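You operate a simulated robot arm through the tools that you are given. There is no shell and no other tool. Be economical: measure what you need, move in short steps, check, and stop when the job is done.

You run a simulated two-armed robot. Do the job below in one go: nothing can be reset, and whatever is moved stays where it is left.

Task
On the top of the sample table, fold the white cloth in half.

It is judged by the outcome, as a careful person would: the job done as asked, and still so three seconds after it is handed in. It fails if anything else is knocked over, pushed out of place, dropped, spilled or broken. Flat cloth is picked up by pressing the open fingertips on it (5 to 10 N) and closing them slowly along it; thin cloth reads only 2 to 8 mm in the jaws.

Robot
Two 7-joint arms with two-finger parallel grippers on one trunk, on a base that drives. Base frame: it is fixed to the floor where the robot stands at the start and does not move with it; the origin is under the middle of the robot, x ahead of it, y to its left, z up; the surface under the hand at the start is at about z = 80. Readings come in cm, degrees, newtons and seconds.
The left shoulder is at the start at [7, 13.4, 107.6], the right one opposite. With the tool pointing down near the work surface each hand reaches from about 20 to 66 cm from the robot's upright axis, wherever it stands, measured 20 degrees to its own side. Places, roughly: top of the sample table [50, 0, 80]. Payload 1.57 kg a hand.
The TCP of each hand is the grasp point between the finger pads, 3 cm short of the fingertips. In the tool frame z runs along the fingers and y along their closing line. The gripper opens to 8 cm. The fingers are 1.7 cm wide and 1.2 cm thick; the gripper's body (4 by 8.2 cm) begins 8 cm behind the TCP.
Orientation is that of the tool frame in the base frame, as a unit quaternion [x, y, z, w]. With the fingers straight down and closing along the base's y, the tool's x points along the base's -x, its y along +y and its z along -z.

Tools
- The arms move only by the tool servo_tool. It takes "left_deltas", "right_deltas" or both (then of equal length, played together; a hand with none holds still); each is a list of rows, each a list of 6 numbers: the shift along the base's x, y, z in cm, then the turn, a rotation vector about the base's x, y, z in degrees. In form: [[dx, dy, dz, wx, wy, wz], ...]. A call has 1 to 8 rows; each row shifts and turns the commanded pose from where the row before left it. "left_hand" and "right_hand" are, for a hand that has rows, the finger opening in cm, from 0 to 8, set as the call begins (left out, the last holds). A row lasts 0.2 s, in which the tool goes at most 5 cm and 8.6 degrees; a call with a longer step from one row to the next is refused whole, and so is a gripper value outside its range. Where a pose cannot be reached the arm comes as near as it can. A force on the tool above 40 N (or 10 N above the force at the start of the call, whichever is more), or a blocked arm, ends the call early, and 0.2 s more pass. The fingers move at their own pace (about 15.3 cm/s each) and stop on an object; they squeeze with about 43 N. The grip force told is the motor's: it shows also when the fingers shut on nothing. Time passes only in rows, and 0.2 s behind the last, so rows that do not move let the fingers close. The reply holds the time, the measured pose of the TCP, the force on the tool along the base axes, the opening and the grip force, in the units named above and with some noise, with the torque about the TCP (base axes, N m) and any sound that the robot's microphone picked up.
- Cameras (640 x 400 px; columns grow to the right, rows downward): "scene" is now at [12.24, 0.45, 128.03]; the picture's right is [0.08, -1.00, 0.00], its down [-0.80, -0.06, -0.60] and it looks along [0.60, 0.05, -0.80] (base axes); focal length 214 px, centre (320, 200). "left" rides on the left gripper at [7.2, 0.7, -12.2] in its tool frame; the picture's right is [-0.09, 1.00, 0.00], its down [-0.84, -0.08, -0.54] and it looks along [-0.54, -0.05, 0.84] (tool axes); focal length 238 px, centre (320, 200). "right" rides on the right gripper at [7.2, -0.7, -12.2] in its tool frame; the picture's right is [0.09, 1.00, 0.00], its down [-0.84, 0.08, -0.54] and it looks along [-0.54, 0.05, 0.84] (tool axes); focal length 238 px, centre (320, 200). There is no depth. A picture from a camera that has moved, and an enlarged one, comes with that camera's place and axes in the base frame and with its lens.
- capture(camera): a new picture of that camera. No time passes.
- raise_lower(by): slides the trunk up (or, below 0, down) by that many cm; the arms and the scene camera ride with it, the base frame stays. It gives what a move gives, with no picture.
- base_move(legs): drives the robot by 1 to 6 legs, each [ahead, left, turn to the left] in cm, cm and degrees, along the robot's own axes; the way and the turn of a leg run together, so that a leg with both is an arc; at most 150 cm and 180 degrees a leg. The arms and the cameras ride along, it lands a little off, and it stops where it bumps. It gives what a move gives.
- turn_head(pan, tilt): turns the head with the scene camera to pan (to the left, within 86 degrees either way) and tilt (down, from -29 to 69), counted from straight ahead of the robot. It gives what a move gives.
- close_up(camera, box): a new picture of the part [left, top, right, bottom] of that camera's present view, enlarged. No time passes.
- finish_job(): hands the job in; it is judged then, once.

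Work in short steps. Places have to be worked out from the pictures, the camera data and where the tool is seen: move nearer, look again, correct. Check each grasp and each placing, and mend what went wrong. You have 120 turns and 92 pictures in all, those below and enlarged ones among them. Open the grippers and draw the arms clear of the work before you hand the job in, unless the task says otherwise; then end with one line.

The tools are called after ">>>" by a JSON object that holds its "api" and its "payload". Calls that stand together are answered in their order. servo_tool: Moves the arms, as the interface text tells. Its arguments: {"type":"object","properties":{"left_deltas":{"type":"array","items":{"type":"array","items":{"type":"number"}}},"left_hand":{"type":"number"},"right_deltas":{"type":"array","items":{"type":"array","items":{"type":"number"}}},"right_hand":{"type":"number"}},"required":[]} The other tools are called the same way: raise_lower (by) slides the trunk up or down; base_move (legs) drives the base; turn_head (pan, tilt) turns the head that bears the scene camera; capture (camera) takes a picture; close_up (camera, box) takes an enlarged picture of a part of a camera's view; finish_job () hands the job in.

At the start:

```text
time_s: 0.0
left_ee_pos: [38.85, 39.2, 104.39]
left_orientation: [0.0, 1.0, 0.0, 0.001]
left_wrist_force: [-0.3, 0.3, -0.2]
left_moment: [0.01, 0.03, 0.02]
left_grip_width: 8.0
left_grasp_force: 0.0
right_ee_pos: [38.94, -1.05, 98.97]
right_orientation: [-0.001, 1.0, 0.0, 0.0]
right_wrist_force: [0.3, 0.8, 0.4]
right_moment: [0.0, 0.04, -0.03]
right_grip_width: 8.0
right_grasp_force: 0.2
trunk travel left (down, up): [-65.0, 29.0]
robot x, y, heading: [-0.1, 0.08, 0.0]
head pan, tilt: [4.6, 53.0]
```

scene: 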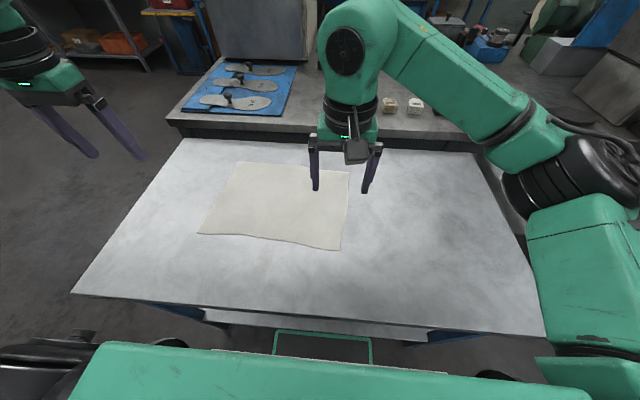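
right: 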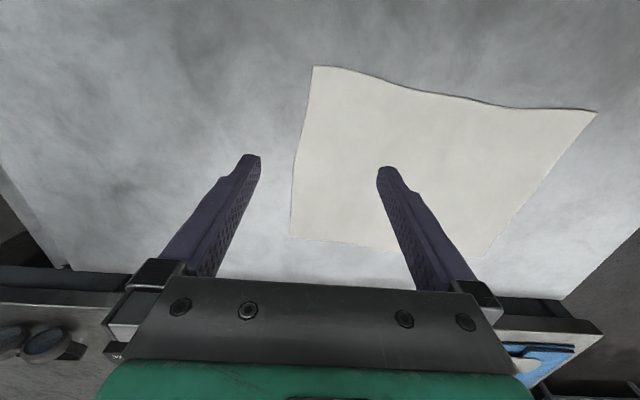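
left: 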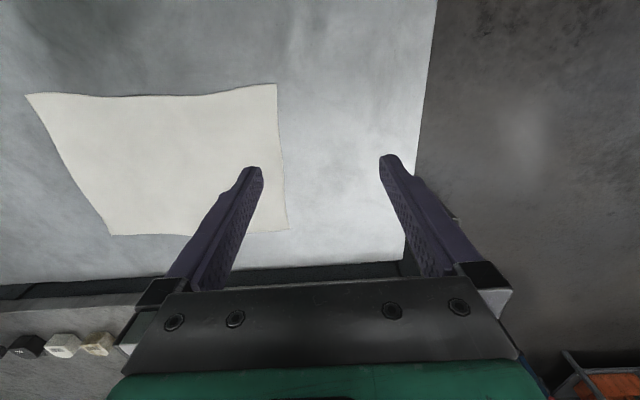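

The cloth lies at about x 34–61, y −4–33 on the table. I plan to fold the far edge onto the near edge with both hands, so I shift the base left to centre the robot on the cloth.

>>> {"api": "base_move", "payload": {"legs": [[0, 14, 0]]}}

>>> {"api": "capture", "payload": {"camera": "scene"}}

```text
time_s: 1.4
left_ee_pos: [38.74, 53.73, 104.4]
left_orientation: [0.0, 1.0, -0.001, 0.001]
left_wrist_force: [0.8, 0.3, 0.4]
left_moment: [0.01, 0.01, 0.03]
left_grip_width: 8.0
left_grasp_force: 0.0
right_ee_pos: [38.82, 13.36, 98.9]
right_orientation: [-0.002, 1.0, 0.001, -0.001]
right_wrist_force: [0.0, 0.8, -0.3]
right_moment: [0.01, 0.0, -0.01]
right_grip_width: 7.99
right_grasp_force: 0.1
trunk travel left (down, up): [-65.0, 29.0]
robot x, y, heading: [0.14, 14.47, 0.1]
head pan, tilt: [4.6, 53.0]
```

```text
88 pictures are left
camera scene: at [12.21, 14.81, 128.04], right [0.08, -1.0, 0.0], down [-0.8, -0.07, -0.6], along [0.6, 0.05, -0.8], focal length 214 px, centre (320, 200)
```

scene: 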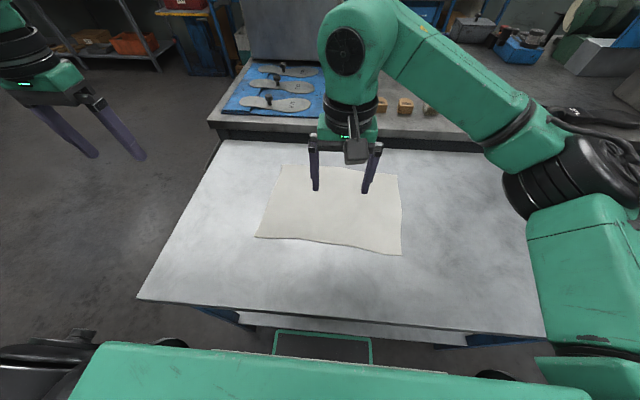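

The base shifted cleanly. The corners now come out at far-left ≈(60.7, 31.4), far-right ≈(59.8, −5.1), near-left ≈(35.5, 32.7) and near-right ≈(33.6, −2.9). I move both hands above the far corners, tilting the fingers slightly forward.

>>> {"api": "servo_tool", "payload": {"left_deltas": [[2.41, -3.15, -1.55, 0, -3.1, 0], [2.41, -3.15, -1.55, 0, -3.1, 0], [2.41, -3.15, -1.55, 0, -3.1, 0], [2.41, -3.15, -1.55, 0, -3.1, 0], [2.41, -3.15, -1.55, 0, -3.1, 0], [2.41, -3.15, -1.55, 0, -3.1, 0], [2.41, -3.15, -1.55, 0, -3.1, 0], [2.41, -3.15, -1.55, 0, -3.1, 0]], "right_deltas": [[2.31, -1.99, -0.86, 0, -3.1, 0], [2.31, -1.99, -0.86, 0, -3.1, 0], [2.31, -1.99, -0.86, 0, -3.1, 0], [2.31, -1.99, -0.86, 0, -3.1, 0], [2.31, -1.99, -0.86, 0, -3.1, 0], [2.31, -1.99, -0.86, 0, -3.1, 0], [2.31, -1.99, -0.86, 0, -3.1, 0], [2.31, -1.99, -0.86, 0, -3.1, 0]], "left_hand": 4, "right_hand": 4}}

>>> {"api": "capture", "payload": {"camera": "scene"}}

>>> {"api": "capture", "payload": {"camera": "right"}}

>>> {"api": "capture", "payload": {"camera": "left"}}

```text
time_s: 3.1
left_ee_pos: [57.74, 28.64, 91.93]
left_orientation: [-0.001, 0.977, -0.001, 0.215]
left_wrist_force: [1.3, 1.2, 0.6]
left_moment: [-0.02, -0.01, 0.01]
left_grip_width: 4.01
left_grasp_force: 0.1
right_ee_pos: [57.67, -2.49, 91.88]
right_orientation: [-0.002, 0.977, -0.001, 0.213]
right_wrist_force: [-0.3, 0.0, 0.1]
right_moment: [0.03, 0.03, -0.01]
right_grip_width: 3.98
right_grasp_force: 0.0
trunk travel left (down, up): [-65.0, 29.0]
robot x, y, heading: [0.17, 14.29, 0.4]
head pan, tilt: [4.6, 53.0]
```

```text
87 pictures are left
camera scene: at [12.47, 14.87, 128.01], right [0.08, -1.0, 0.0], down [-0.8, -0.07, -0.6], along [0.6, 0.05, -0.8], focal length 214 px, centre (320, 200)
```

scene: 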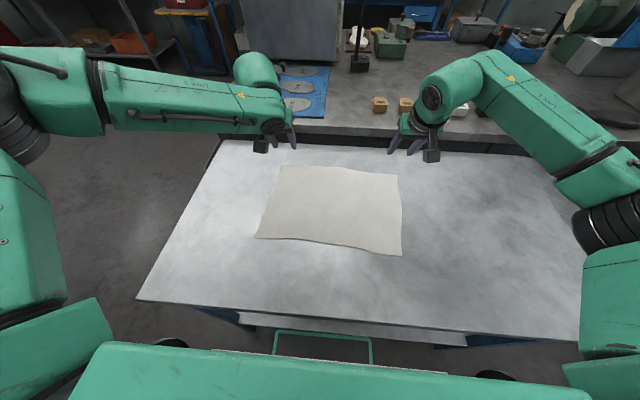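

```text
86 pictures are left
camera right: at [46.03, -3.11, 99.98], right [-0.09, 1.0, -0.04], down [0.53, 0.08, 0.84], along [0.84, 0.05, -0.54], focal length 238 px, centre (320, 200)
```

right: 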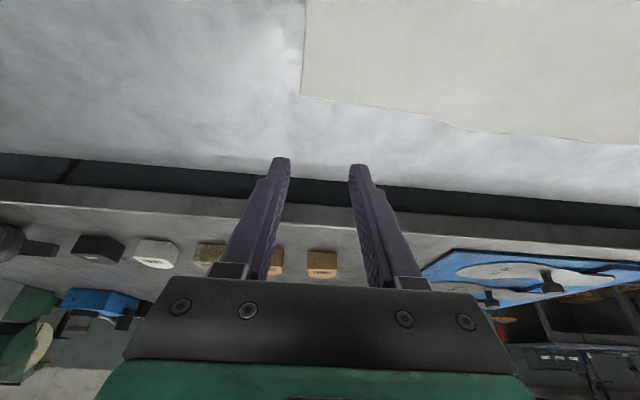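

```text
85 pictures are left
camera left: at [46.13, 29.08, 99.92], right [0.08, 1.0, 0.04], down [0.53, -0.07, 0.84], along [0.84, -0.05, -0.54], focal length 238 px, centre (320, 200)
```

left: 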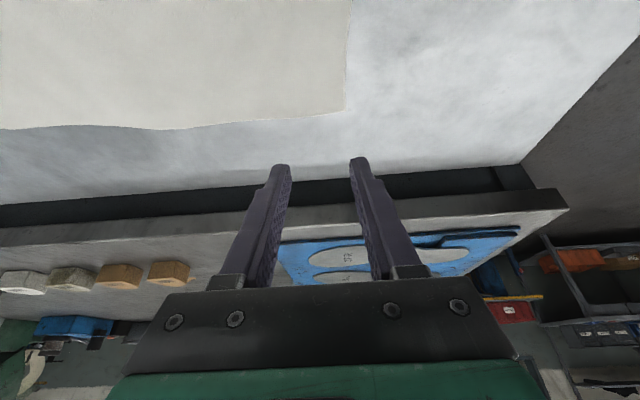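

The wrist cameras put the far corners at right ≈(59.5, −4.4) and left ≈(61.2, 31.0). I narrow the fingers to 2.5 cm and descend to just above the cloth, slightly inside each corner.

>>> {"api": "servo_tool", "payload": {"left_deltas": [[0.25, 0, -2.1, 0, 0, 0], [0.25, 0, -2.1, 0, 0, 0], [0.25, 0, -2.1, 0, 0, 0], [0.25, 0, -1.8, 0, 0, 0]], "right_deltas": [[-0.12, 0.08, -2.1, 0, 0, 0], [-0.12, 0.08, -2.1, 0, 0, 0], [-0.12, 0.08, -2.1, 0, 0, 0], [-0.12, 0.08, -1.8, 0, 0, 0]], "left_hand": 2.5, "right_hand": 2.5}}

>>> {"api": "capture", "payload": {"camera": "right"}}

>>> {"api": "capture", "payload": {"camera": "left"}}

```text
time_s: 4.2
left_ee_pos: [58.1, 29.18, 84.1]
left_orientation: [-0.002, 0.976, -0.001, 0.216]
left_wrist_force: [0.1, -0.5, 0.9]
left_moment: [0.01, 0.01, 0.03]
left_grip_width: 2.53
left_grasp_force: 0.1
left hand out of reach, approached as far as the arm can: row 4
right_ee_pos: [56.99, -2.01, 83.78]
right_orientation: [-0.001, 0.976, 0.0, 0.216]
right_wrist_force: [-0.6, -0.7, 0.8]
right_moment: [0.03, -0.02, -0.02]
right_grip_width: 2.48
right_grasp_force: 0.1
trunk travel left (down, up): [-65.0, 29.0]
robot x, y, heading: [0.09, 14.57, 0.2]
head pan, tilt: [4.6, 53.0]
```

```text
84 pictures are left
camera right: at [45.36, -2.66, 91.86], right [-0.09, 1.0, -0.04], down [0.53, 0.08, 0.84], along [0.84, 0.05, -0.54], focal length 238 px, centre (320, 200)
```

right: 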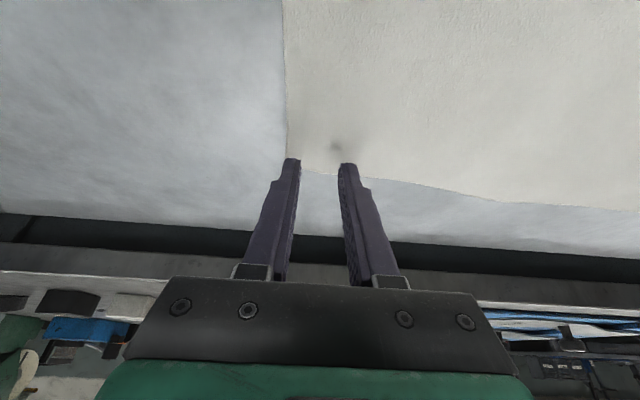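

```text
83 pictures are left
camera left: at [46.41, 29.72, 92.06], right [0.08, 1.0, 0.04], down [0.53, -0.07, 0.84], along [0.84, -0.05, -0.54], focal length 238 px, centre (320, 200)
```

left: 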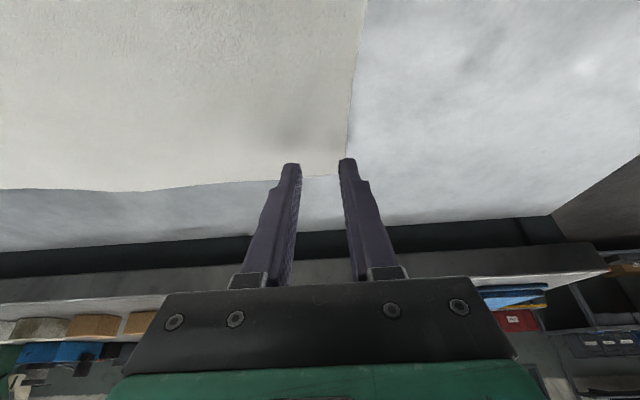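

The left hand hit its reach limit. I tilt both hands a further 10° so the wrists come nearer, and correct the positions slightly.

>>> {"api": "servo_tool", "payload": {"left_deltas": [[0.15, -0.45, 0, 0, -5, 0], [0.15, -0.45, 0, 0, -5, 0], [0, 0, 0, 0, 0, 0]], "right_deltas": [[-0.15, 0.2, 0, 0, -5, 0], [-0.15, 0.2, 0, 0, -5, 0], [0, 0, 0, 0, 0, 0]]}}

```text
time_s: 5.0
left_ee_pos: [58.44, 28.26, 84.13]
left_orientation: [-0.001, 0.954, 0.0, 0.3]
left_wrist_force: [0.4, -0.2, -0.3]
left_moment: [-0.03, 0.05, 0.0]
left_grip_width: 2.5
left_grasp_force: 0.1
right_ee_pos: [56.71, -1.6, 83.94]
right_orientation: [-0.002, 0.954, 0.0, 0.299]
right_wrist_force: [-0.7, -0.5, -0.3]
right_moment: [-0.01, -0.02, 0.03]
right_grip_width: 2.52
right_grasp_force: 0.0
trunk travel left (down, up): [-65.0, 29.0]
robot x, y, heading: [0.26, 14.17, 0.0]
head pan, tilt: [4.6, 53.0]
```

Now both are reachable and in place. I lower gently to touch the cloth.

>>> {"api": "servo_tool", "payload": {"left_deltas": [[0, 0, -0.5, 0, 0, 0], [0, 0, -0.4, 0, 0, 0], [0, 0, -0.3, 0, 0, 0]], "right_deltas": [[0, 0, -0.4, 0, 0, 0], [0, 0, -0.4, 0, 0, 0], [0, 0, -0.3, 0, 0, 0]]}}

```text
time_s: 5.8
left_ee_pos: [58.29, 28.33, 83.33]
left_orientation: [-0.001, 0.954, -0.001, 0.301]
left_wrist_force: [-1.3, -0.3, -0.2]
left_moment: [0.05, -0.02, 0.02]
left_grip_width: 2.5
left_grasp_force: 0.0
right_ee_pos: [56.59, -1.57, 83.17]
right_orientation: [-0.002, 0.953, 0.001, 0.303]
right_wrist_force: [1.8, -1.4, 12.4]
right_moment: [-0.11, -0.16, -0.01]
right_grip_width: 2.52
right_grasp_force: 0.0
trunk travel left (down, up): [-65.0, 29.0]
robot x, y, heading: [0.06, 14.7, 0.5]
head pan, tilt: [4.6, 53.0]
```

The right hand touches at 12 N and the left is just above the cloth. I ease the right up a little and lower the left.

>>> {"api": "servo_tool", "payload": {"left_deltas": [[0, 0, -0.15, 0, 0, 0], [0, 0, -0.1, 0, 0, 0]], "right_deltas": [[0, 0, 0.05, 0, 0, 0], [0, 0, 0, 0, 0, 0]]}}

```text
time_s: 6.3
left_ee_pos: [58.31, 28.37, 83.14]
left_orientation: [-0.001, 0.954, -0.001, 0.301]
left_wrist_force: [0.6, -0.2, -0.2]
left_moment: [-0.03, 0.0, -0.01]
left_grip_width: 2.47
left_grasp_force: 0.1
right_ee_pos: [56.54, -1.61, 83.0]
right_orientation: [-0.001, 0.954, -0.001, 0.301]
right_wrist_force: [2.0, -0.7, 14.4]
right_moment: [-0.11, -0.19, 0.03]
right_grip_width: 2.51
right_grasp_force: 0.2
trunk travel left (down, up): [-65.0, 29.0]
robot x, y, heading: [0.03, 14.93, 0.2]
head pan, tilt: [4.6, 53.0]
```

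The left is still free and the right is pressing a little hard, so I adjust again.

>>> {"api": "servo_tool", "payload": {"left_deltas": [[0, 0, -0.12, 0, 0, 0], [0, 0, -0.08, 0, 0, 0]], "right_deltas": [[0, 0, 0.12, 0, 0, 0], [0, 0, 0, 0, 0, 0]]}}

>>> {"api": "close_up", "payload": {"camera": "left", "box": [200, 60, 440, 210]}}

>>> {"api": "close_up", "payload": {"camera": "right", "box": [200, 60, 440, 210]}}

```text
time_s: 7.0
left_ee_pos: [58.25, 28.47, 83.04]
left_orientation: [0.0, 0.953, -0.002, 0.303]
left_wrist_force: [1.7, -0.3, 8.7]
left_moment: [0.09, -0.12, -0.01]
left_grip_width: 2.44
left_grasp_force: 0.1
right_ee_pos: [56.45, -1.66, 83.04]
right_orientation: [-0.002, 0.954, 0.0, 0.299]
right_wrist_force: [0.2, 0.4, 5.5]
right_moment: [0.0, -0.05, -0.01]
right_grip_width: 2.51
right_grasp_force: 0.1
trunk travel left (down, up): [-65.0, 29.0]
robot x, y, heading: [-0.11, 14.21, 0.1]
head pan, tilt: [4.6, 53.0]
```

```text
2.67 times, centred on (320, 135) of left
camera zoom: at [45.42, 29.01, 88.86], right [0.08, 1.0, 0.05], down [0.37, -0.07, 0.93], along [0.93, -0.05, -0.38], focal length 636 px, centre (320, 373)
```

zoom: 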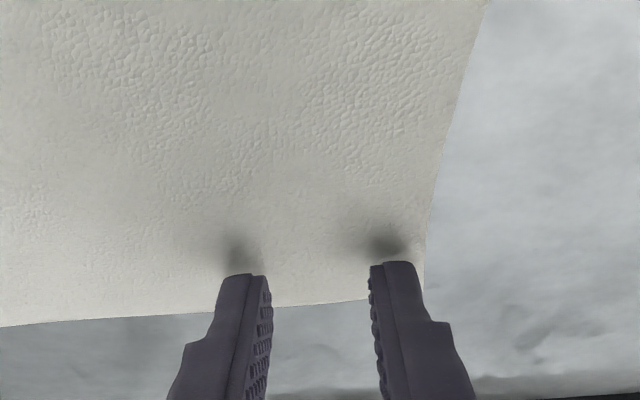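

```text
2.67 times, centred on (320, 135) of right
camera zoom: at [43.53, -2.33, 88.96], right [-0.08, 1.0, -0.05], down [0.38, 0.08, 0.92], along [0.92, 0.05, -0.38], focal length 636 px, centre (320, 373)
```

zoom: 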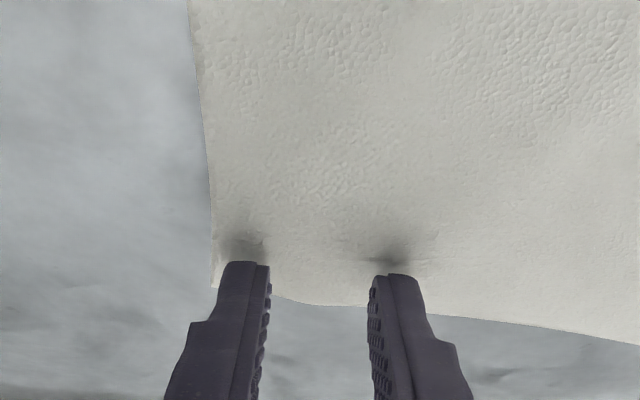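

Both tips press on the cloth just inside the edges at 5–9 N. I close slowly, one step at a time.

>>> {"api": "servo_tool", "payload": {"left_deltas": [[0, 0, 0, 0, 0, 0], [0, 0, 0, 0, 0, 0]], "right_deltas": [[0, 0, -0.03, 0, 0, 0], [0, 0, 0, 0, 0, 0]], "left_hand": 1.9, "right_hand": 1.9}}

>>> {"api": "servo_tool", "payload": {"left_deltas": [[0, 0, 0, 0, 0, 0], [0, 0, 0, 0, 0, 0]], "right_deltas": [[0, 0, 0, 0, 0, 0], [0, 0, 0, 0, 0, 0]], "left_hand": 1.3, "right_hand": 1.3}}

>>> {"api": "close_up", "payload": {"camera": "left", "box": [200, 60, 440, 210]}}

>>> {"api": "close_up", "payload": {"camera": "right", "box": [200, 60, 440, 210]}}

```text
time_s: 7.5
left_ee_pos: [58.34, 28.39, 83.1]
left_orientation: [0.0, 0.953, -0.002, 0.303]
left_wrist_force: [1.0, -0.8, 13.2]
left_moment: [0.09, -0.18, -0.01]
left_grip_width: 1.77
left_grasp_force: 0.1
right_ee_pos: [56.49, -1.61, 83.01]
right_orientation: [-0.001, 0.954, 0.0, 0.3]
right_wrist_force: [0.1, 1.3, 4.6]
right_moment: [-0.01, -0.07, 0.01]
right_grip_width: 1.88
right_grasp_force: 0.0
trunk travel left (down, up): [-65.0, 29.0]
robot x, y, heading: [0.23, 14.7, 0.3]
head pan, tilt: [4.6, 53.0]
```

```text
time_s: 8.2
left_ee_pos: [58.29, 28.46, 82.95]
left_orientation: [-0.001, 0.953, -0.002, 0.302]
left_wrist_force: [1.0, -1.7, 16.4]
left_moment: [0.04, -0.22, -0.03]
left_grip_width: 1.24
left_grasp_force: 0.0
right_ee_pos: [56.51, -1.85, 83.04]
right_orientation: [-0.001, 0.954, -0.001, 0.3]
right_wrist_force: [-0.4, 0.1, 2.2]
right_moment: [0.02, -0.05, 0.02]
right_grip_width: 1.33
right_grasp_force: 0.1
trunk travel left (down, up): [-65.0, 29.0]
robot x, y, heading: [-0.02, 14.73, 0.1]
head pan, tilt: [4.6, 53.0]
```

```text
2.67 times, centred on (320, 135) of left
camera zoom: at [45.34, 28.94, 88.87], right [0.08, 1.0, 0.05], down [0.37, -0.07, 0.93], along [0.93, -0.05, -0.38], focal length 636 px, centre (320, 373)
```

zoom: 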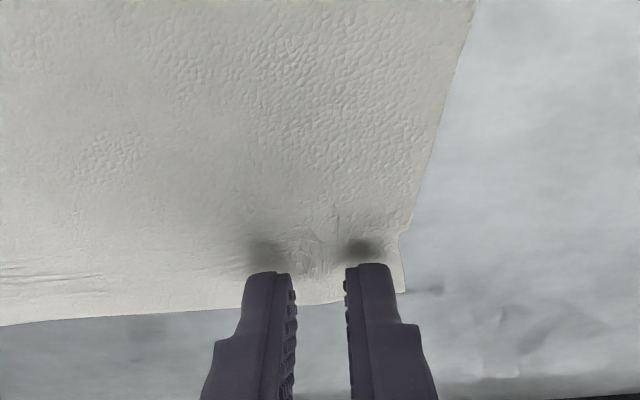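

```text
2.67 times, centred on (320, 135) of right
camera zoom: at [43.49, -2.49, 88.95], right [-0.08, 1.0, -0.05], down [0.38, 0.08, 0.92], along [0.92, 0.05, -0.38], focal length 636 px, centre (320, 373)
```

zoom: 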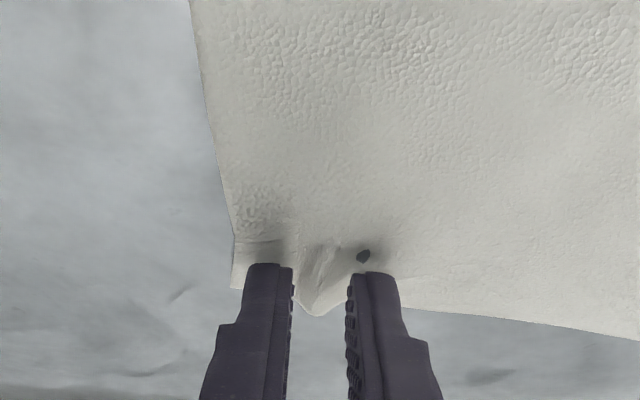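

The cloth is gathering between the fingers of both hands. I trim the pressing forces and finish closing.

>>> {"api": "servo_tool", "payload": {"left_deltas": [[0, 0, 0.07, 0, 0, 0], [0, 0, 0, 0, 0, 0]], "right_deltas": [[0, 0, -0.1, 0, 0, 0], [0, 0, 0, 0, 0, 0]], "left_hand": 0.8, "right_hand": 0.9}}

>>> {"api": "servo_tool", "payload": {"left_deltas": [[0, 0, 0, 0, 0, 0], [0, 0, 0, 0, 0, 0], [0, 0, 0, 0, 0, 0]], "right_deltas": [[0, 0, 0, 0, 0, 0], [0, 0, 0, 0, 0, 0], [0, 0, 0, 0, 0, 0]], "left_hand": 0, "right_hand": 0}}

>>> {"api": "close_up", "payload": {"camera": "left", "box": [200, 60, 440, 210]}}

>>> {"api": "close_up", "payload": {"camera": "right", "box": [200, 60, 440, 210]}}

```text
time_s: 8.8
left_ee_pos: [58.21, 28.37, 83.15]
left_orientation: [0.001, 0.953, -0.002, 0.302]
left_wrist_force: [0.1, -2.9, 15.9]
left_moment: [-0.07, -0.19, 0.02]
left_grip_width: 0.77
left_grasp_force: 1.0
right_ee_pos: [56.44, -1.77, 83.02]
right_orientation: [-0.002, 0.954, 0.001, 0.301]
right_wrist_force: [0.8, 2.9, 4.4]
right_moment: [0.05, -0.06, 0.04]
right_grip_width: 1.14
right_grasp_force: 1.4
trunk travel left (down, up): [-65.0, 29.0]
robot x, y, heading: [-0.02, 14.58, 0.2]
head pan, tilt: [4.6, 53.0]
```

```text
time_s: 9.6
left_ee_pos: [58.2, 28.26, 83.01]
left_orientation: [-0.001, 0.953, -0.001, 0.302]
left_wrist_force: [-1.8, -10.6, 14.7]
left_moment: [-0.3, -0.15, -0.14]
left_grip_width: 0.19
left_grasp_force: 23.1
right_ee_pos: [56.45, -1.65, 83.08]
right_orientation: [-0.002, 0.954, 0.001, 0.301]
right_wrist_force: [0.5, 10.9, 4.1]
right_moment: [0.29, -0.09, 0.09]
right_grip_width: 0.19
right_grasp_force: 23.8
trunk travel left (down, up): [-65.0, 29.0]
robot x, y, heading: [-0.09, 14.76, 0.1]
head pan, tilt: [4.6, 53.0]
```

```text
2.67 times, centred on (320, 135) of left
camera zoom: at [45.25, 28.87, 88.89], right [0.08, 1.0, 0.05], down [0.37, -0.07, 0.92], along [0.92, -0.05, -0.38], focal length 636 px, centre (320, 373)
```

zoom: 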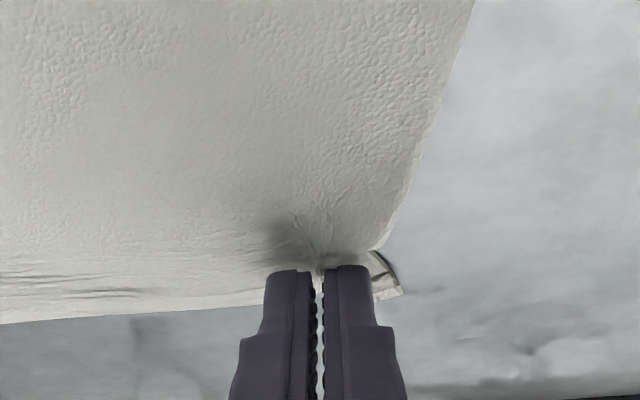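

```text
2.67 times, centred on (320, 135) of right
camera zoom: at [43.45, -2.43, 88.92], right [-0.08, 1.0, -0.05], down [0.37, 0.08, 0.92], along [0.92, 0.05, -0.38], focal length 636 px, centre (320, 373)
```

zoom: 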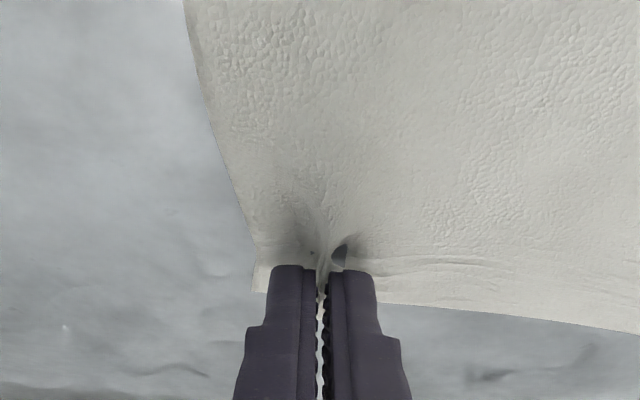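

Both jaws read 1.9 mm with cloth in them, and the stretch across is about 10 N. I relax slightly inward and lift a few cm to check the grips.

>>> {"api": "servo_tool", "payload": {"left_deltas": [[0, -0.3, 0.5, 0, 0, 0], [-0.3, 0, 1, 0, 0, 0], [-0.3, 0, 1, 0, 0, 0], [-0.4, 0, 1, 0, 0, 0]], "right_deltas": [[0, 0.3, 0.5, 0, 0, 0], [-0.3, 0, 1, 0, 0, 0], [-0.3, 0, 1, 0, 0, 0], [-0.4, 0, 1, 0, 0, 0]]}}

>>> {"api": "capture", "payload": {"camera": "left"}}

>>> {"api": "capture", "payload": {"camera": "right"}}

>>> {"api": "capture", "payload": {"camera": "scene"}}

```text
time_s: 10.6
left_ee_pos: [57.39, 27.98, 86.17]
left_orientation: [-0.001, 0.954, -0.001, 0.299]
left_wrist_force: [-0.5, -4.7, 0.5]
left_moment: [-0.09, 0.05, -0.01]
left_grip_width: 0.18
left_grasp_force: 23.4
right_ee_pos: [55.61, -1.55, 86.42]
right_orientation: [-0.001, 0.954, -0.001, 0.298]
right_wrist_force: [0.8, 3.9, -0.5]
right_moment: [0.1, -0.01, 0.01]
right_grip_width: 0.19
right_grasp_force: 23.2
trunk travel left (down, up): [-65.0, 29.0]
robot x, y, heading: [-0.11, 14.52, 0.3]
head pan, tilt: [4.6, 53.0]
```

```text
76 pictures are left
camera left: at [44.46, 28.46, 92.05], right [0.07, 1.0, 0.05], down [0.38, -0.08, 0.92], along [0.92, -0.05, -0.38], focal length 238 px, centre (320, 200)
```

left: 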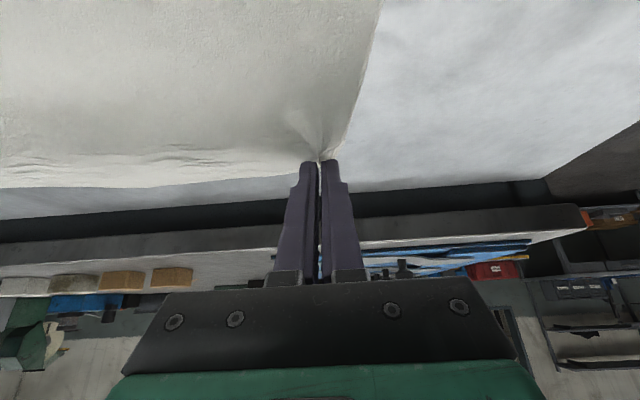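

```text
75 pictures are left
camera right: at [42.56, -2.07, 92.33], right [-0.08, 1.0, -0.05], down [0.38, 0.08, 0.92], along [0.92, 0.05, -0.38], focal length 238 px, centre (320, 200)
```

right: 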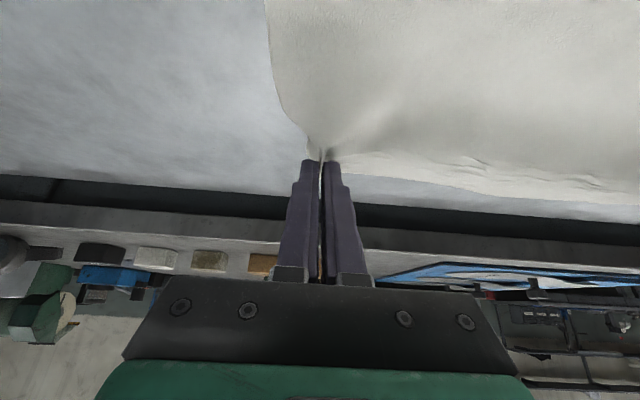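

```text
74 pictures are left
camera scene: at [12.18, 14.92, 128.03], right [0.08, -1.0, 0.0], down [-0.8, -0.07, -0.6], along [0.6, 0.05, -0.8], focal length 214 px, centre (320, 200)
```

scene: 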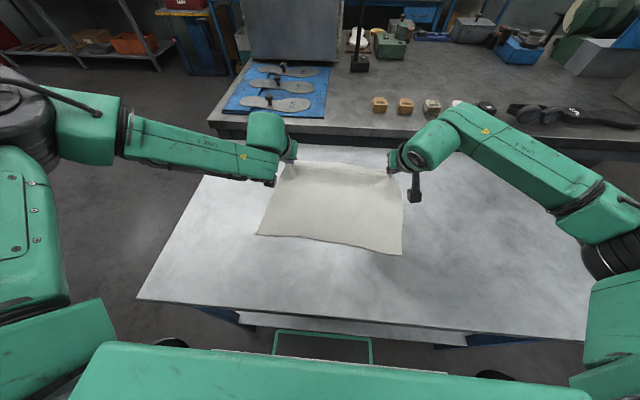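

Both corners came up with the hands. I carry them back along an arc, going first to the top above the fold line and slowly.

>>> {"api": "servo_tool", "payload": {"left_deltas": [[-1.1, 0.08, 1.65, 0, 0, 0], [-1.1, 0.08, 1.65, 0, 0, 0], [-1.25, 0.08, 0.9, 0, 0, 0], [-1.25, 0.08, 0.9, 0, 0, 0], [-1.5, 0.08, 0.6, 0, 0, 0], [-1.5, 0.08, 0.6, 0, 0, 0], [-1.5, 0.08, 0.15, 0, 0, 0], [-1.5, 0.08, 0.15, 0, 0, 0]], "right_deltas": [[-1.1, 0.08, 1.65, 0, 0, 0], [-1.1, 0.08, 1.65, 0, 0, 0], [-1.25, 0.08, 0.9, 0, 0, 0], [-1.25, 0.08, 0.9, 0, 0, 0], [-1.5, 0.08, 0.6, 0, 0, 0], [-1.5, 0.08, 0.6, 0, 0, 0], [-1.5, 0.08, 0.15, 0, 0, 0], [-1.5, 0.08, 0.15, 0, 0, 0]]}}

>>> {"api": "capture", "payload": {"camera": "scene"}}

```text
time_s: 12.3
left_ee_pos: [46.58, 28.82, 93.0]
left_orientation: [-0.001, 0.954, -0.002, 0.3]
left_wrist_force: [0.2, -5.5, -0.5]
left_moment: [-0.2, -0.01, -0.09]
left_grip_width: 0.17
left_grasp_force: 23.7
right_ee_pos: [44.89, -0.87, 93.27]
right_orientation: [-0.002, 0.954, 0.0, 0.3]
right_wrist_force: [0.5, 5.8, -0.3]
right_moment: [0.17, -0.03, 0.06]
right_grip_width: 0.18
right_grasp_force: 23.5
trunk travel left (down, up): [-65.0, 29.0]
robot x, y, heading: [-0.26, 14.22, 0.2]
head pan, tilt: [4.6, 53.0]
```

```text
73 pictures are left
camera scene: at [12.1, 14.93, 128.05], right [0.08, -1.0, 0.0], down [-0.8, -0.07, -0.6], along [0.6, 0.05, -0.8], focal length 214 px, centre (320, 200)
```

scene: 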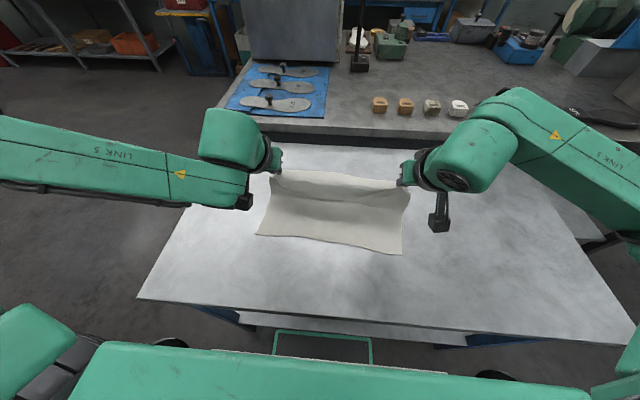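

The flap hangs from both hands and the near edge has not moved. I continue down the second half of the arc, adding a little tilt.

>>> {"api": "servo_tool", "payload": {"left_deltas": [[-1.55, 0.05, -0.2, 0, -1.25, 0], [-1.55, 0.05, -0.2, 0, -1.25, 0], [-1.55, 0.05, -0.65, 0, -1.25, 0], [-1.55, 0.05, -0.65, 0, -1.25, 0], [-1.3, 0.05, -0.95, 0, -1.25, 0], [-1.3, 0.05, -0.95, 0, -1.25, 0], [-1.15, 0.05, -1.3, 0, -1.25, 0], [-1.15, 0.05, -1.3, 0, -1.25, 0]], "right_deltas": [[-1.55, 0.11, -0.2, 0, -1.25, 0], [-1.55, 0.11, -0.2, 0, -1.25, 0], [-1.55, 0.11, -0.65, 0, -1.25, 0], [-1.55, 0.11, -0.65, 0, -1.25, 0], [-1.3, 0.11, -0.95, 0, -1.25, 0], [-1.3, 0.11, -0.95, 0, -1.25, 0], [-1.15, 0.11, -1.3, 0, -1.25, 0], [-1.15, 0.11, -1.3, 0, -1.25, 0]]}}

>>> {"api": "capture", "payload": {"camera": "scene"}}

>>> {"api": "capture", "payload": {"camera": "left"}}

>>> {"api": "capture", "payload": {"camera": "right"}}

```text
time_s: 14.2
left_ee_pos: [45.89, 28.74, 92.71]
left_orientation: [0.0, 0.952, -0.002, 0.305]
left_wrist_force: [-2.5, -11.1, -0.2]
left_moment: [-0.29, 0.09, -0.22]
left_grip_width: 0.14
left_grasp_force: 23.8
left hand out of reach, approached as far as the arm can: row 1, 2, 3, 4, 5, 6, 7, 8
right_ee_pos: [38.18, -0.32, 90.83]
right_orientation: [0.0, 0.938, -0.001, 0.345]
right_wrist_force: [3.2, 11.6, 1.1]
right_moment: [0.3, -0.1, 0.12]
right_grip_width: 0.21
right_grasp_force: 23.7
right hand out of reach, approached as far as the arm can: row 5, 6, 7, 8
trunk travel left (down, up): [-65.0, 29.0]
robot x, y, heading: [0.06, 14.46, 0.2]
head pan, tilt: [4.6, 53.0]
```

```text
72 pictures are left
camera scene: at [12.19, 14.96, 128.03], right [0.08, -1.0, 0.0], down [-0.8, -0.07, -0.6], along [0.6, 0.05, -0.8], focal length 214 px, centre (320, 200)
```

scene: 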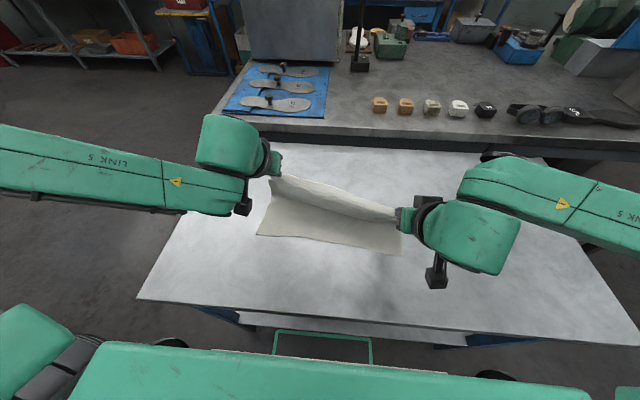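

```text
71 pictures are left
camera left: at [32.88, 29.24, 98.55], right [0.07, 1.0, 0.05], down [0.37, -0.07, 0.93], along [0.93, -0.05, -0.37], focal length 238 px, centre (320, 200)
```

left: 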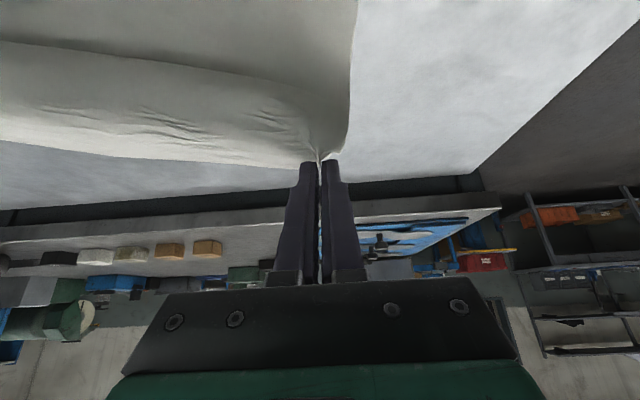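

```text
70 pictures are left
camera right: at [24.72, -1.03, 95.37], right [-0.07, 1.0, -0.06], down [0.29, 0.08, 0.96], along [0.96, 0.05, -0.29], focal length 238 px, centre (320, 200)
```

right: 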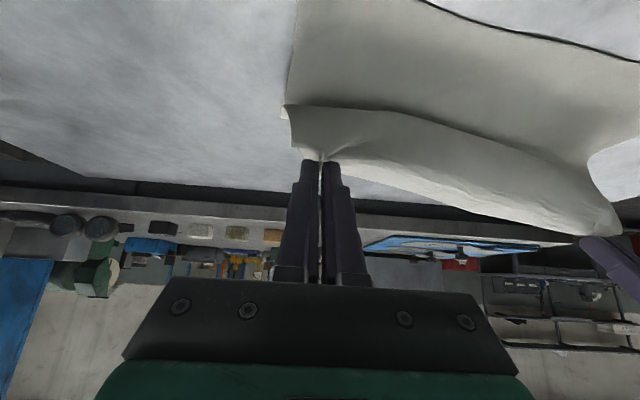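

The arms reached their near limit, so the remaining travel must come from driving the base back. First I bring the right hand level with the left to relieve the pull.

>>> {"api": "servo_tool", "payload": {"left_deltas": [[0, 0, 0, 0, 0, 0], [0, 0, 0, 0, 0, 0], [0, 0, 0, 0, 0, 0], [0, 0, 0, 0, 0, 0]], "right_deltas": [[1.55, 0, 0.5, 0, 1.2, 0], [1.55, 0, 0.5, 0, 1.2, 0], [1.55, 0, 0.5, 0, 1.2, 0], [1.5, 0, 0.4, 0, 1.2, 0]]}}

```text
time_s: 15.2
left_ee_pos: [46.0, 28.77, 92.72]
left_orientation: [-0.002, 0.952, 0.0, 0.305]
left_wrist_force: [-0.9, -2.8, 0.1]
left_moment: [-0.06, -0.02, -0.03]
left_grip_width: 0.16
left_grasp_force: 23.2
right_ee_pos: [44.15, -0.5, 92.45]
right_orientation: [-0.001, 0.951, -0.001, 0.31]
right_wrist_force: [0.3, 2.3, -0.7]
right_moment: [0.07, 0.0, 0.05]
right_grip_width: 0.22
right_grasp_force: 24.0
trunk travel left (down, up): [-65.0, 29.0]
robot x, y, heading: [0.07, 14.44, 0.2]
head pan, tilt: [4.6, 53.0]
```

Level again and relaxed. Now I drive back 5 cm with the cloth held, then lower the hands.

>>> {"api": "base_move", "payload": {"legs": [[-5, 0, 0]]}}

>>> {"api": "servo_tool", "payload": {"left_deltas": [[0, 0, -0.8, 0, 0, 0], [0, 0, -0.8, 0, 0, 0], [0, 0, -0.8, 0, 0, 0], [0, 0, -0.8, 0, 0, 0]], "right_deltas": [[0, 0, -0.8, 0, 0, 0], [0, 0, -0.8, 0, 0, 0], [0, 0, -0.8, 0, 0, 0], [0, 0, -0.8, 0, 0, 0]]}}

>>> {"api": "capture", "payload": {"camera": "scene"}}

```text
time_s: 16.1
left_ee_pos: [40.95, 28.65, 92.64]
left_orientation: [-0.001, 0.953, 0.0, 0.304]
left_wrist_force: [-0.7, -1.4, 0.3]
left_moment: [-0.03, -0.01, -0.04]
left_grip_width: 0.17
left_grasp_force: 23.5
right_ee_pos: [39.22, -0.48, 92.26]
right_orientation: [-0.002, 0.95, 0.0, 0.311]
right_wrist_force: [0.1, 2.6, -0.2]
right_moment: [0.04, 0.01, 0.02]
right_grip_width: 0.2
right_grasp_force: 23.9
trunk travel left (down, up): [-65.0, 29.0]
robot x, y, heading: [-5.07, 14.54, 0.4]
head pan, tilt: [4.6, 53.0]
```

```text
time_s: 17.1
left_ee_pos: [40.93, 28.75, 89.53]
left_orientation: [-0.001, 0.953, -0.001, 0.304]
left_wrist_force: [-0.2, -1.6, 0.1]
left_moment: [-0.06, 0.06, -0.03]
left_grip_width: 0.16
left_grasp_force: 23.5
right_ee_pos: [39.28, -0.31, 89.19]
right_orientation: [-0.001, 0.951, -0.001, 0.311]
right_wrist_force: [1.0, 2.4, -0.1]
right_moment: [0.04, 0.0, 0.02]
right_grip_width: 0.19
right_grasp_force: 23.4
trunk travel left (down, up): [-65.0, 29.0]
robot x, y, heading: [-5.1, 14.47, 0.3]
head pan, tilt: [4.6, 53.0]
```

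```text
69 pictures are left
camera scene: at [7.26, 14.91, 128.03], right [0.08, -1.0, 0.0], down [-0.8, -0.07, -0.6], along [0.6, 0.05, -0.8], focal length 214 px, centre (320, 200)
```

scene: 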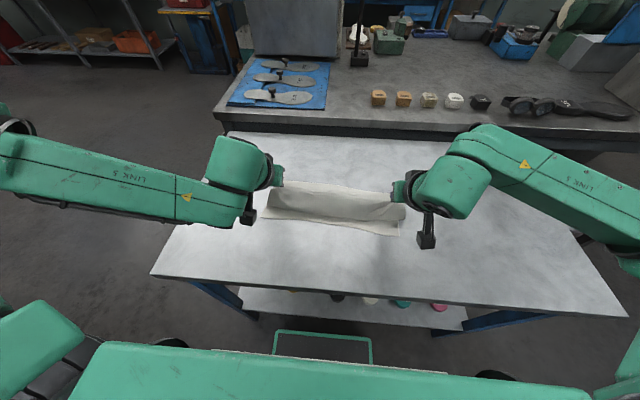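

The flap folds over well. I lower 3 cm more and then drive back another 5 cm.

>>> {"api": "servo_tool", "payload": {"left_deltas": [[0, 0, -0.75, 0, 0, 0], [0, 0, -0.75, 0, 0, 0], [0, 0, -0.75, 0, 0, 0], [0, 0, -0.75, 0, 0, 0]], "right_deltas": [[0, 0, -0.7, 0, 0, 0], [0, 0, -0.7, 0, 0, 0], [0, 0, -0.7, 0, 0, 0], [0, 0, -0.7, 0, 0, 0]]}}

>>> {"api": "base_move", "payload": {"legs": [[-5, 0, 0]]}}

>>> {"api": "capture", "payload": {"camera": "scene"}}

>>> {"api": "capture", "payload": {"camera": "left"}}

>>> {"api": "capture", "payload": {"camera": "right"}}

```text
time_s: 18.1
left_ee_pos: [40.82, 28.8, 86.6]
left_orientation: [-0.001, 0.952, 0.0, 0.305]
left_wrist_force: [-0.5, -1.7, -1.0]
left_moment: [-0.03, 0.02, -0.03]
left_grip_width: 0.19
left_grasp_force: 23.9
right_ee_pos: [39.07, -0.47, 86.32]
right_orientation: [-0.002, 0.95, -0.001, 0.311]
right_wrist_force: [0.4, 2.1, 0.1]
right_moment: [0.06, 0.01, 0.02]
right_grip_width: 0.19
right_grasp_force: 24.1
trunk travel left (down, up): [-65.0, 29.0]
robot x, y, heading: [-5.21, 14.48, 0.1]
head pan, tilt: [4.6, 53.0]
```

```text
time_s: 19.0
left_ee_pos: [35.68, 28.62, 86.52]
left_orientation: [0.0, 0.953, -0.001, 0.304]
left_wrist_force: [0.0, -2.5, -0.5]
left_moment: [-0.07, -0.03, 0.0]
left_grip_width: 0.18
left_grasp_force: 23.4
right_ee_pos: [33.99, -0.59, 86.38]
right_orientation: [-0.001, 0.95, -0.001, 0.311]
right_wrist_force: [0.1, 1.6, 0.2]
right_moment: [0.06, -0.03, 0.04]
right_grip_width: 0.19
right_grasp_force: 23.7
trunk travel left (down, up): [-65.0, 29.0]
robot x, y, heading: [-10.32, 14.08, 0.2]
head pan, tilt: [4.6, 53.0]
```

```text
68 pictures are left
camera scene: at [2.12, 14.87, 128.02], right [0.08, -1.0, 0.0], down [-0.8, -0.07, -0.6], along [0.6, 0.05, -0.8], focal length 214 px, centre (320, 200)
```

scene: 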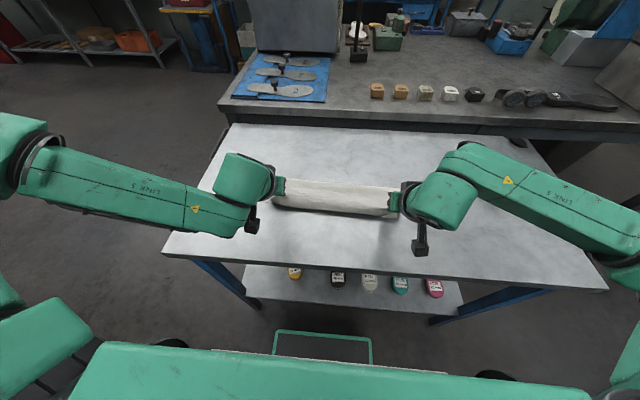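

```text
67 pictures are left
camera left: at [22.76, 29.16, 92.35], right [0.07, 1.0, 0.05], down [0.37, -0.08, 0.93], along [0.93, -0.05, -0.37], focal length 238 px, centre (320, 200)
```

left: 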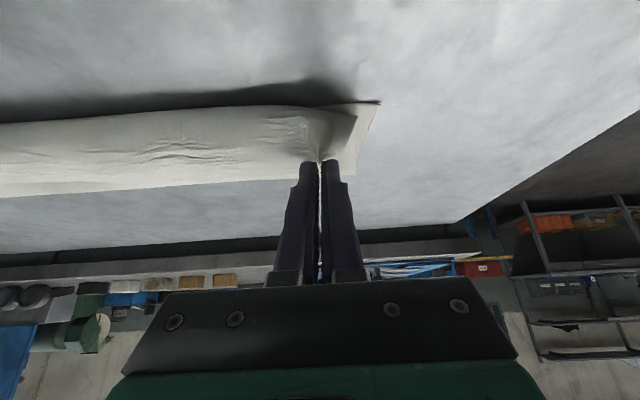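

```text
66 pictures are left
camera right: at [20.9, -1.22, 91.9], right [-0.07, 1.0, -0.06], down [0.36, 0.08, 0.93], along [0.93, 0.05, -0.36], focal length 238 px, centre (320, 200)
```

right: 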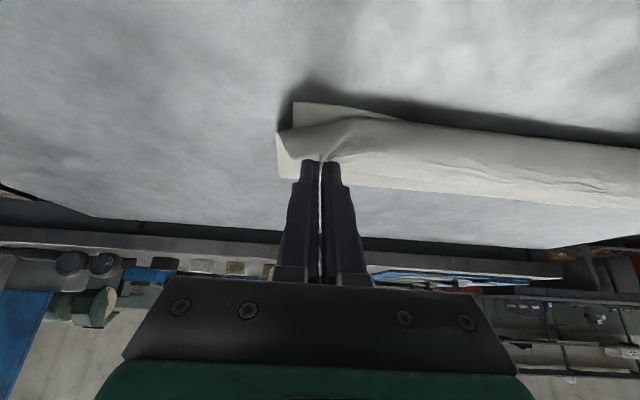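

The near corners have not moved (left ≈(36.0, 32.9), right ≈(33.6, −2.7)) and the flap lies parallel over them, slightly to the right and about 1 cm short. I drive back 1.2 cm, shift the hands left and lower.

>>> {"api": "base_move", "payload": {"legs": [[-1.2, 0, 0]]}}

>>> {"api": "servo_tool", "payload": {"left_deltas": [[0.1, 0.3, -0.6, 0, 0, 0], [0.1, 0.3, -0.6, 0, 0, 0], [0.1, 0.3, -0.6, 0, 0, 0], [0.1, 0.2, -0.6, 0, 0, 0]], "right_deltas": [[0, 0.2, -0.6, 0, 0, 0], [0, 0.2, -0.6, 0, 0, 0], [0, 0.2, -0.6, 0, 0, 0], [0, 0.2, -0.5, 0, 0, 0]]}}

>>> {"api": "capture", "payload": {"camera": "left"}}

>>> {"api": "capture", "payload": {"camera": "right"}}

```text
time_s: 19.8
left_ee_pos: [34.51, 28.57, 86.56]
left_orientation: [0.0, 0.953, -0.001, 0.304]
left_wrist_force: [0.9, -2.0, -0.4]
left_moment: [-0.09, 0.0, -0.05]
left_grip_width: 0.17
left_grasp_force: 23.1
right_ee_pos: [32.85, -0.53, 86.36]
right_orientation: [-0.001, 0.951, 0.0, 0.31]
right_wrist_force: [0.4, 2.3, -0.5]
right_moment: [0.04, -0.01, 0.04]
right_grip_width: 0.18
right_grasp_force: 23.9
trunk travel left (down, up): [-65.0, 29.0]
robot x, y, heading: [-11.69, 14.57, -0.1]
head pan, tilt: [4.6, 53.0]
```

```text
time_s: 20.8
left_ee_pos: [34.81, 29.73, 84.19]
left_orientation: [0.001, 0.952, -0.002, 0.305]
left_wrist_force: [0.4, -4.4, -0.5]
left_moment: [-0.13, 0.01, -0.07]
left_grip_width: 0.13
left_grasp_force: 22.8
right_ee_pos: [32.76, 0.28, 83.86]
right_orientation: [-0.001, 0.95, 0.0, 0.311]
right_wrist_force: [0.2, 4.7, -0.2]
right_moment: [0.15, 0.01, 0.03]
right_grip_width: 0.16
right_grasp_force: 23.9
trunk travel left (down, up): [-65.0, 29.0]
robot x, y, heading: [-11.88, 14.53, 0.0]
head pan, tilt: [4.6, 53.0]
```

```text
65 pictures are left
camera left: at [21.92, 30.31, 89.91], right [0.08, 1.0, 0.05], down [0.37, -0.08, 0.93], along [0.93, -0.05, -0.37], focal length 238 px, centre (320, 200)
```

left: 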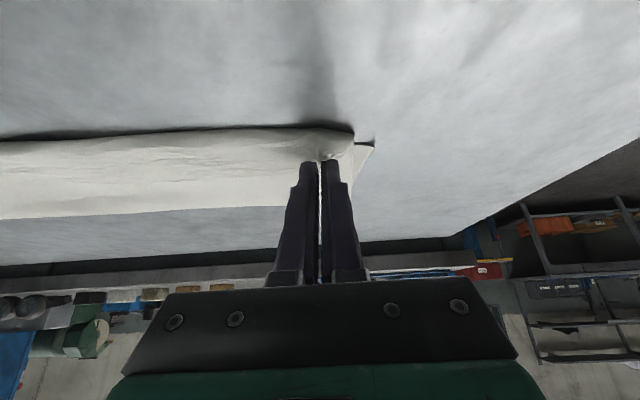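

```text
64 pictures are left
camera right: at [19.63, -0.34, 89.58], right [-0.08, 1.0, -0.05], down [0.35, 0.08, 0.93], along [0.93, 0.05, -0.36], focal length 238 px, centre (320, 200)
```

right: 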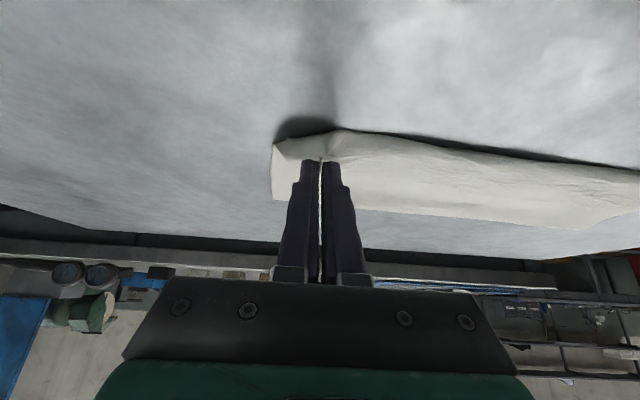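

The flap edge now overhangs the near edge by about 1.5 cm on both sides. I move forward 1.4 cm while lowering to the table.

>>> {"api": "servo_tool", "payload": {"left_deltas": [[0.5, 0, 0, 0, 0, 0], [0.5, 0, 0, 0, 0, 0], [0.4, 0.1, -0.3, 0, 0, 0], [0, 0, -0.3, 0, 0, 0]], "right_deltas": [[0.5, 0, 0, 0, 0, 0], [0.5, 0, 0, 0, 0, 0], [0.4, 0, -0.2, 0, 0, 0], [0, 0, -0.2, 0, 0, 0]]}}

>>> {"api": "close_up", "payload": {"camera": "left", "box": [200, 60, 440, 210]}}

>>> {"api": "close_up", "payload": {"camera": "right", "box": [200, 60, 440, 210]}}

>>> {"api": "close_up", "payload": {"camera": "scene", "box": [220, 130, 460, 280]}}

```text
time_s: 21.8
left_ee_pos: [36.27, 29.61, 83.63]
left_orientation: [0.001, 0.952, -0.002, 0.305]
left_wrist_force: [-0.4, -4.7, -0.6]
left_moment: [-0.15, 0.0, -0.11]
left_grip_width: 0.19
left_grasp_force: 23.2
right_ee_pos: [34.1, 0.3, 83.72]
right_orientation: [-0.001, 0.95, 0.0, 0.311]
right_wrist_force: [0.5, 5.3, -0.2]
right_moment: [0.18, -0.03, 0.06]
right_grip_width: 0.2
right_grasp_force: 23.7
trunk travel left (down, up): [-65.0, 29.0]
robot x, y, heading: [-11.0, 14.48, -0.1]
head pan, tilt: [4.6, 53.0]
```

```text
2.67 times, centred on (320, 135) of left
camera zoom: at [23.31, 30.31, 89.38], right [0.08, 1.0, 0.05], down [0.37, -0.08, 0.93], along [0.93, -0.05, -0.37], focal length 636 px, centre (320, 373)
```

zoom: 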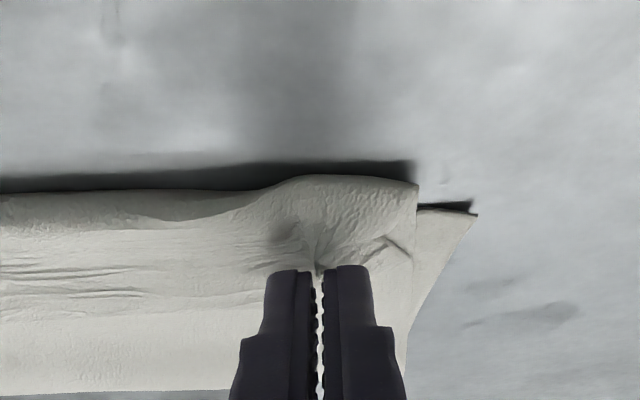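

```text
2.67 times, centred on (320, 135) of right
camera zoom: at [21.0, -0.45, 89.28], right [-0.08, 1.0, -0.05], down [0.35, 0.08, 0.93], along [0.93, 0.05, -0.36], focal length 636 px, centre (320, 373)
```

zoom: 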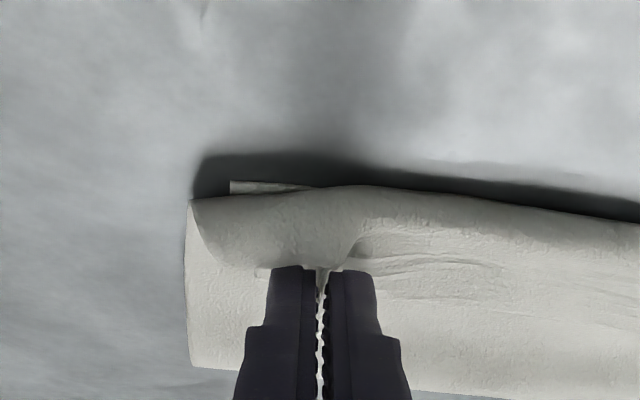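

```text
2.67 times, centred on (340, 205) of scene
camera zoom: at [0.85, 14.88, 128.03], right [0.08, -1.0, 0.0], down [-0.8, -0.07, -0.6], along [0.6, 0.05, -0.8], focal length 572 px, centre (267, 187)
```

zoom: 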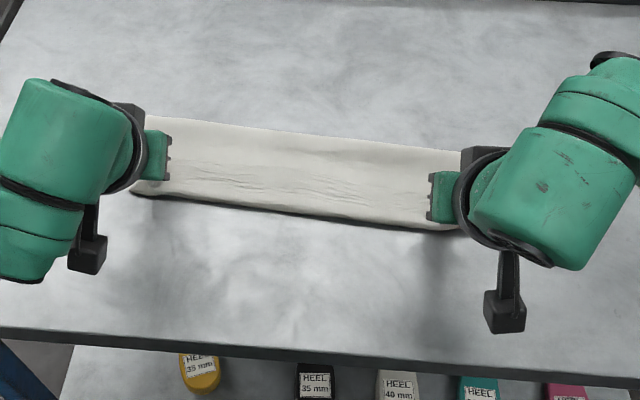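

The flap was pulled too far. The fold line is near x≈45 instead of ≈48, and the held edge is curled back on top. I undo part of the fold by carrying the flap up and forward past the middle, so the lower half lies down again.

>>> {"api": "servo_tool", "payload": {"left_deltas": [[0, 0, 1.8, 0, 0, 0], [1, 0, 2, 0, 0, 0], [1.5, 0, 1.8, 0, 0, 0], [2, -0.2, 1.5, 0, 0, 0], [2, -0.2, 1, 0, 0, 0], [2, -0.2, 0.3, 0, 0, 0], [2, 0, -0.2, 0, 0, 0], [1.8, 0, -0.7, 0, 0, 0]], "right_deltas": [[0, 0, 1.8, 0, 0, 0], [1, 0, 2, 0, 0, 0], [1.5, 0, 1.8, 0, 0, 0], [2, 0, 1.5, 0, 0, 0], [2, -0.1, 1, 0, 0, 0], [2, 0, 0.3, 0, 0, 0], [2, 0, -0.2, 0, 0, 0], [1.8, 0, -0.7, 0, 0, 0]]}}

>>> {"api": "capture", "payload": {"camera": "scene"}}

>>> {"api": "capture", "payload": {"camera": "left"}}

```text
time_s: 23.6
left_ee_pos: [48.65, 29.34, 91.05]
left_orientation: [-0.001, 0.953, -0.001, 0.304]
left_wrist_force: [0.9, -3.1, -0.6]
left_moment: [-0.1, 0.03, -0.05]
left_grip_width: 0.18
left_grasp_force: 23.5
right_ee_pos: [46.63, 0.04, 91.07]
right_orientation: [-0.001, 0.951, -0.001, 0.311]
right_wrist_force: [-0.1, 3.8, -0.1]
right_moment: [0.1, -0.01, 0.07]
right_grip_width: 0.21
right_grasp_force: 23.7
trunk travel left (down, up): [-65.0, 29.0]
robot x, y, heading: [-11.26, 14.45, 0.2]
head pan, tilt: [4.6, 53.0]
```

```text
60 pictures are left
camera scene: at [1.01, 14.91, 128.02], right [0.08, -1.0, 0.0], down [-0.8, -0.07, -0.6], along [0.6, 0.05, -0.8], focal length 214 px, centre (320, 200)
```

scene: 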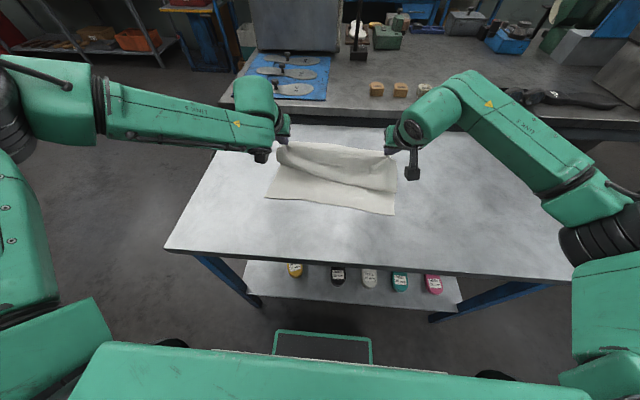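

```text
59 pictures are left
camera left: at [35.7, 29.92, 96.82], right [0.08, 1.0, 0.05], down [0.37, -0.08, 0.93], along [0.93, -0.05, -0.37], focal length 238 px, centre (320, 200)
```

left: 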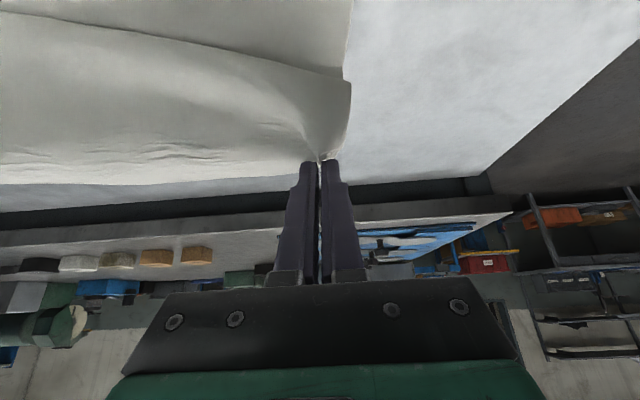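

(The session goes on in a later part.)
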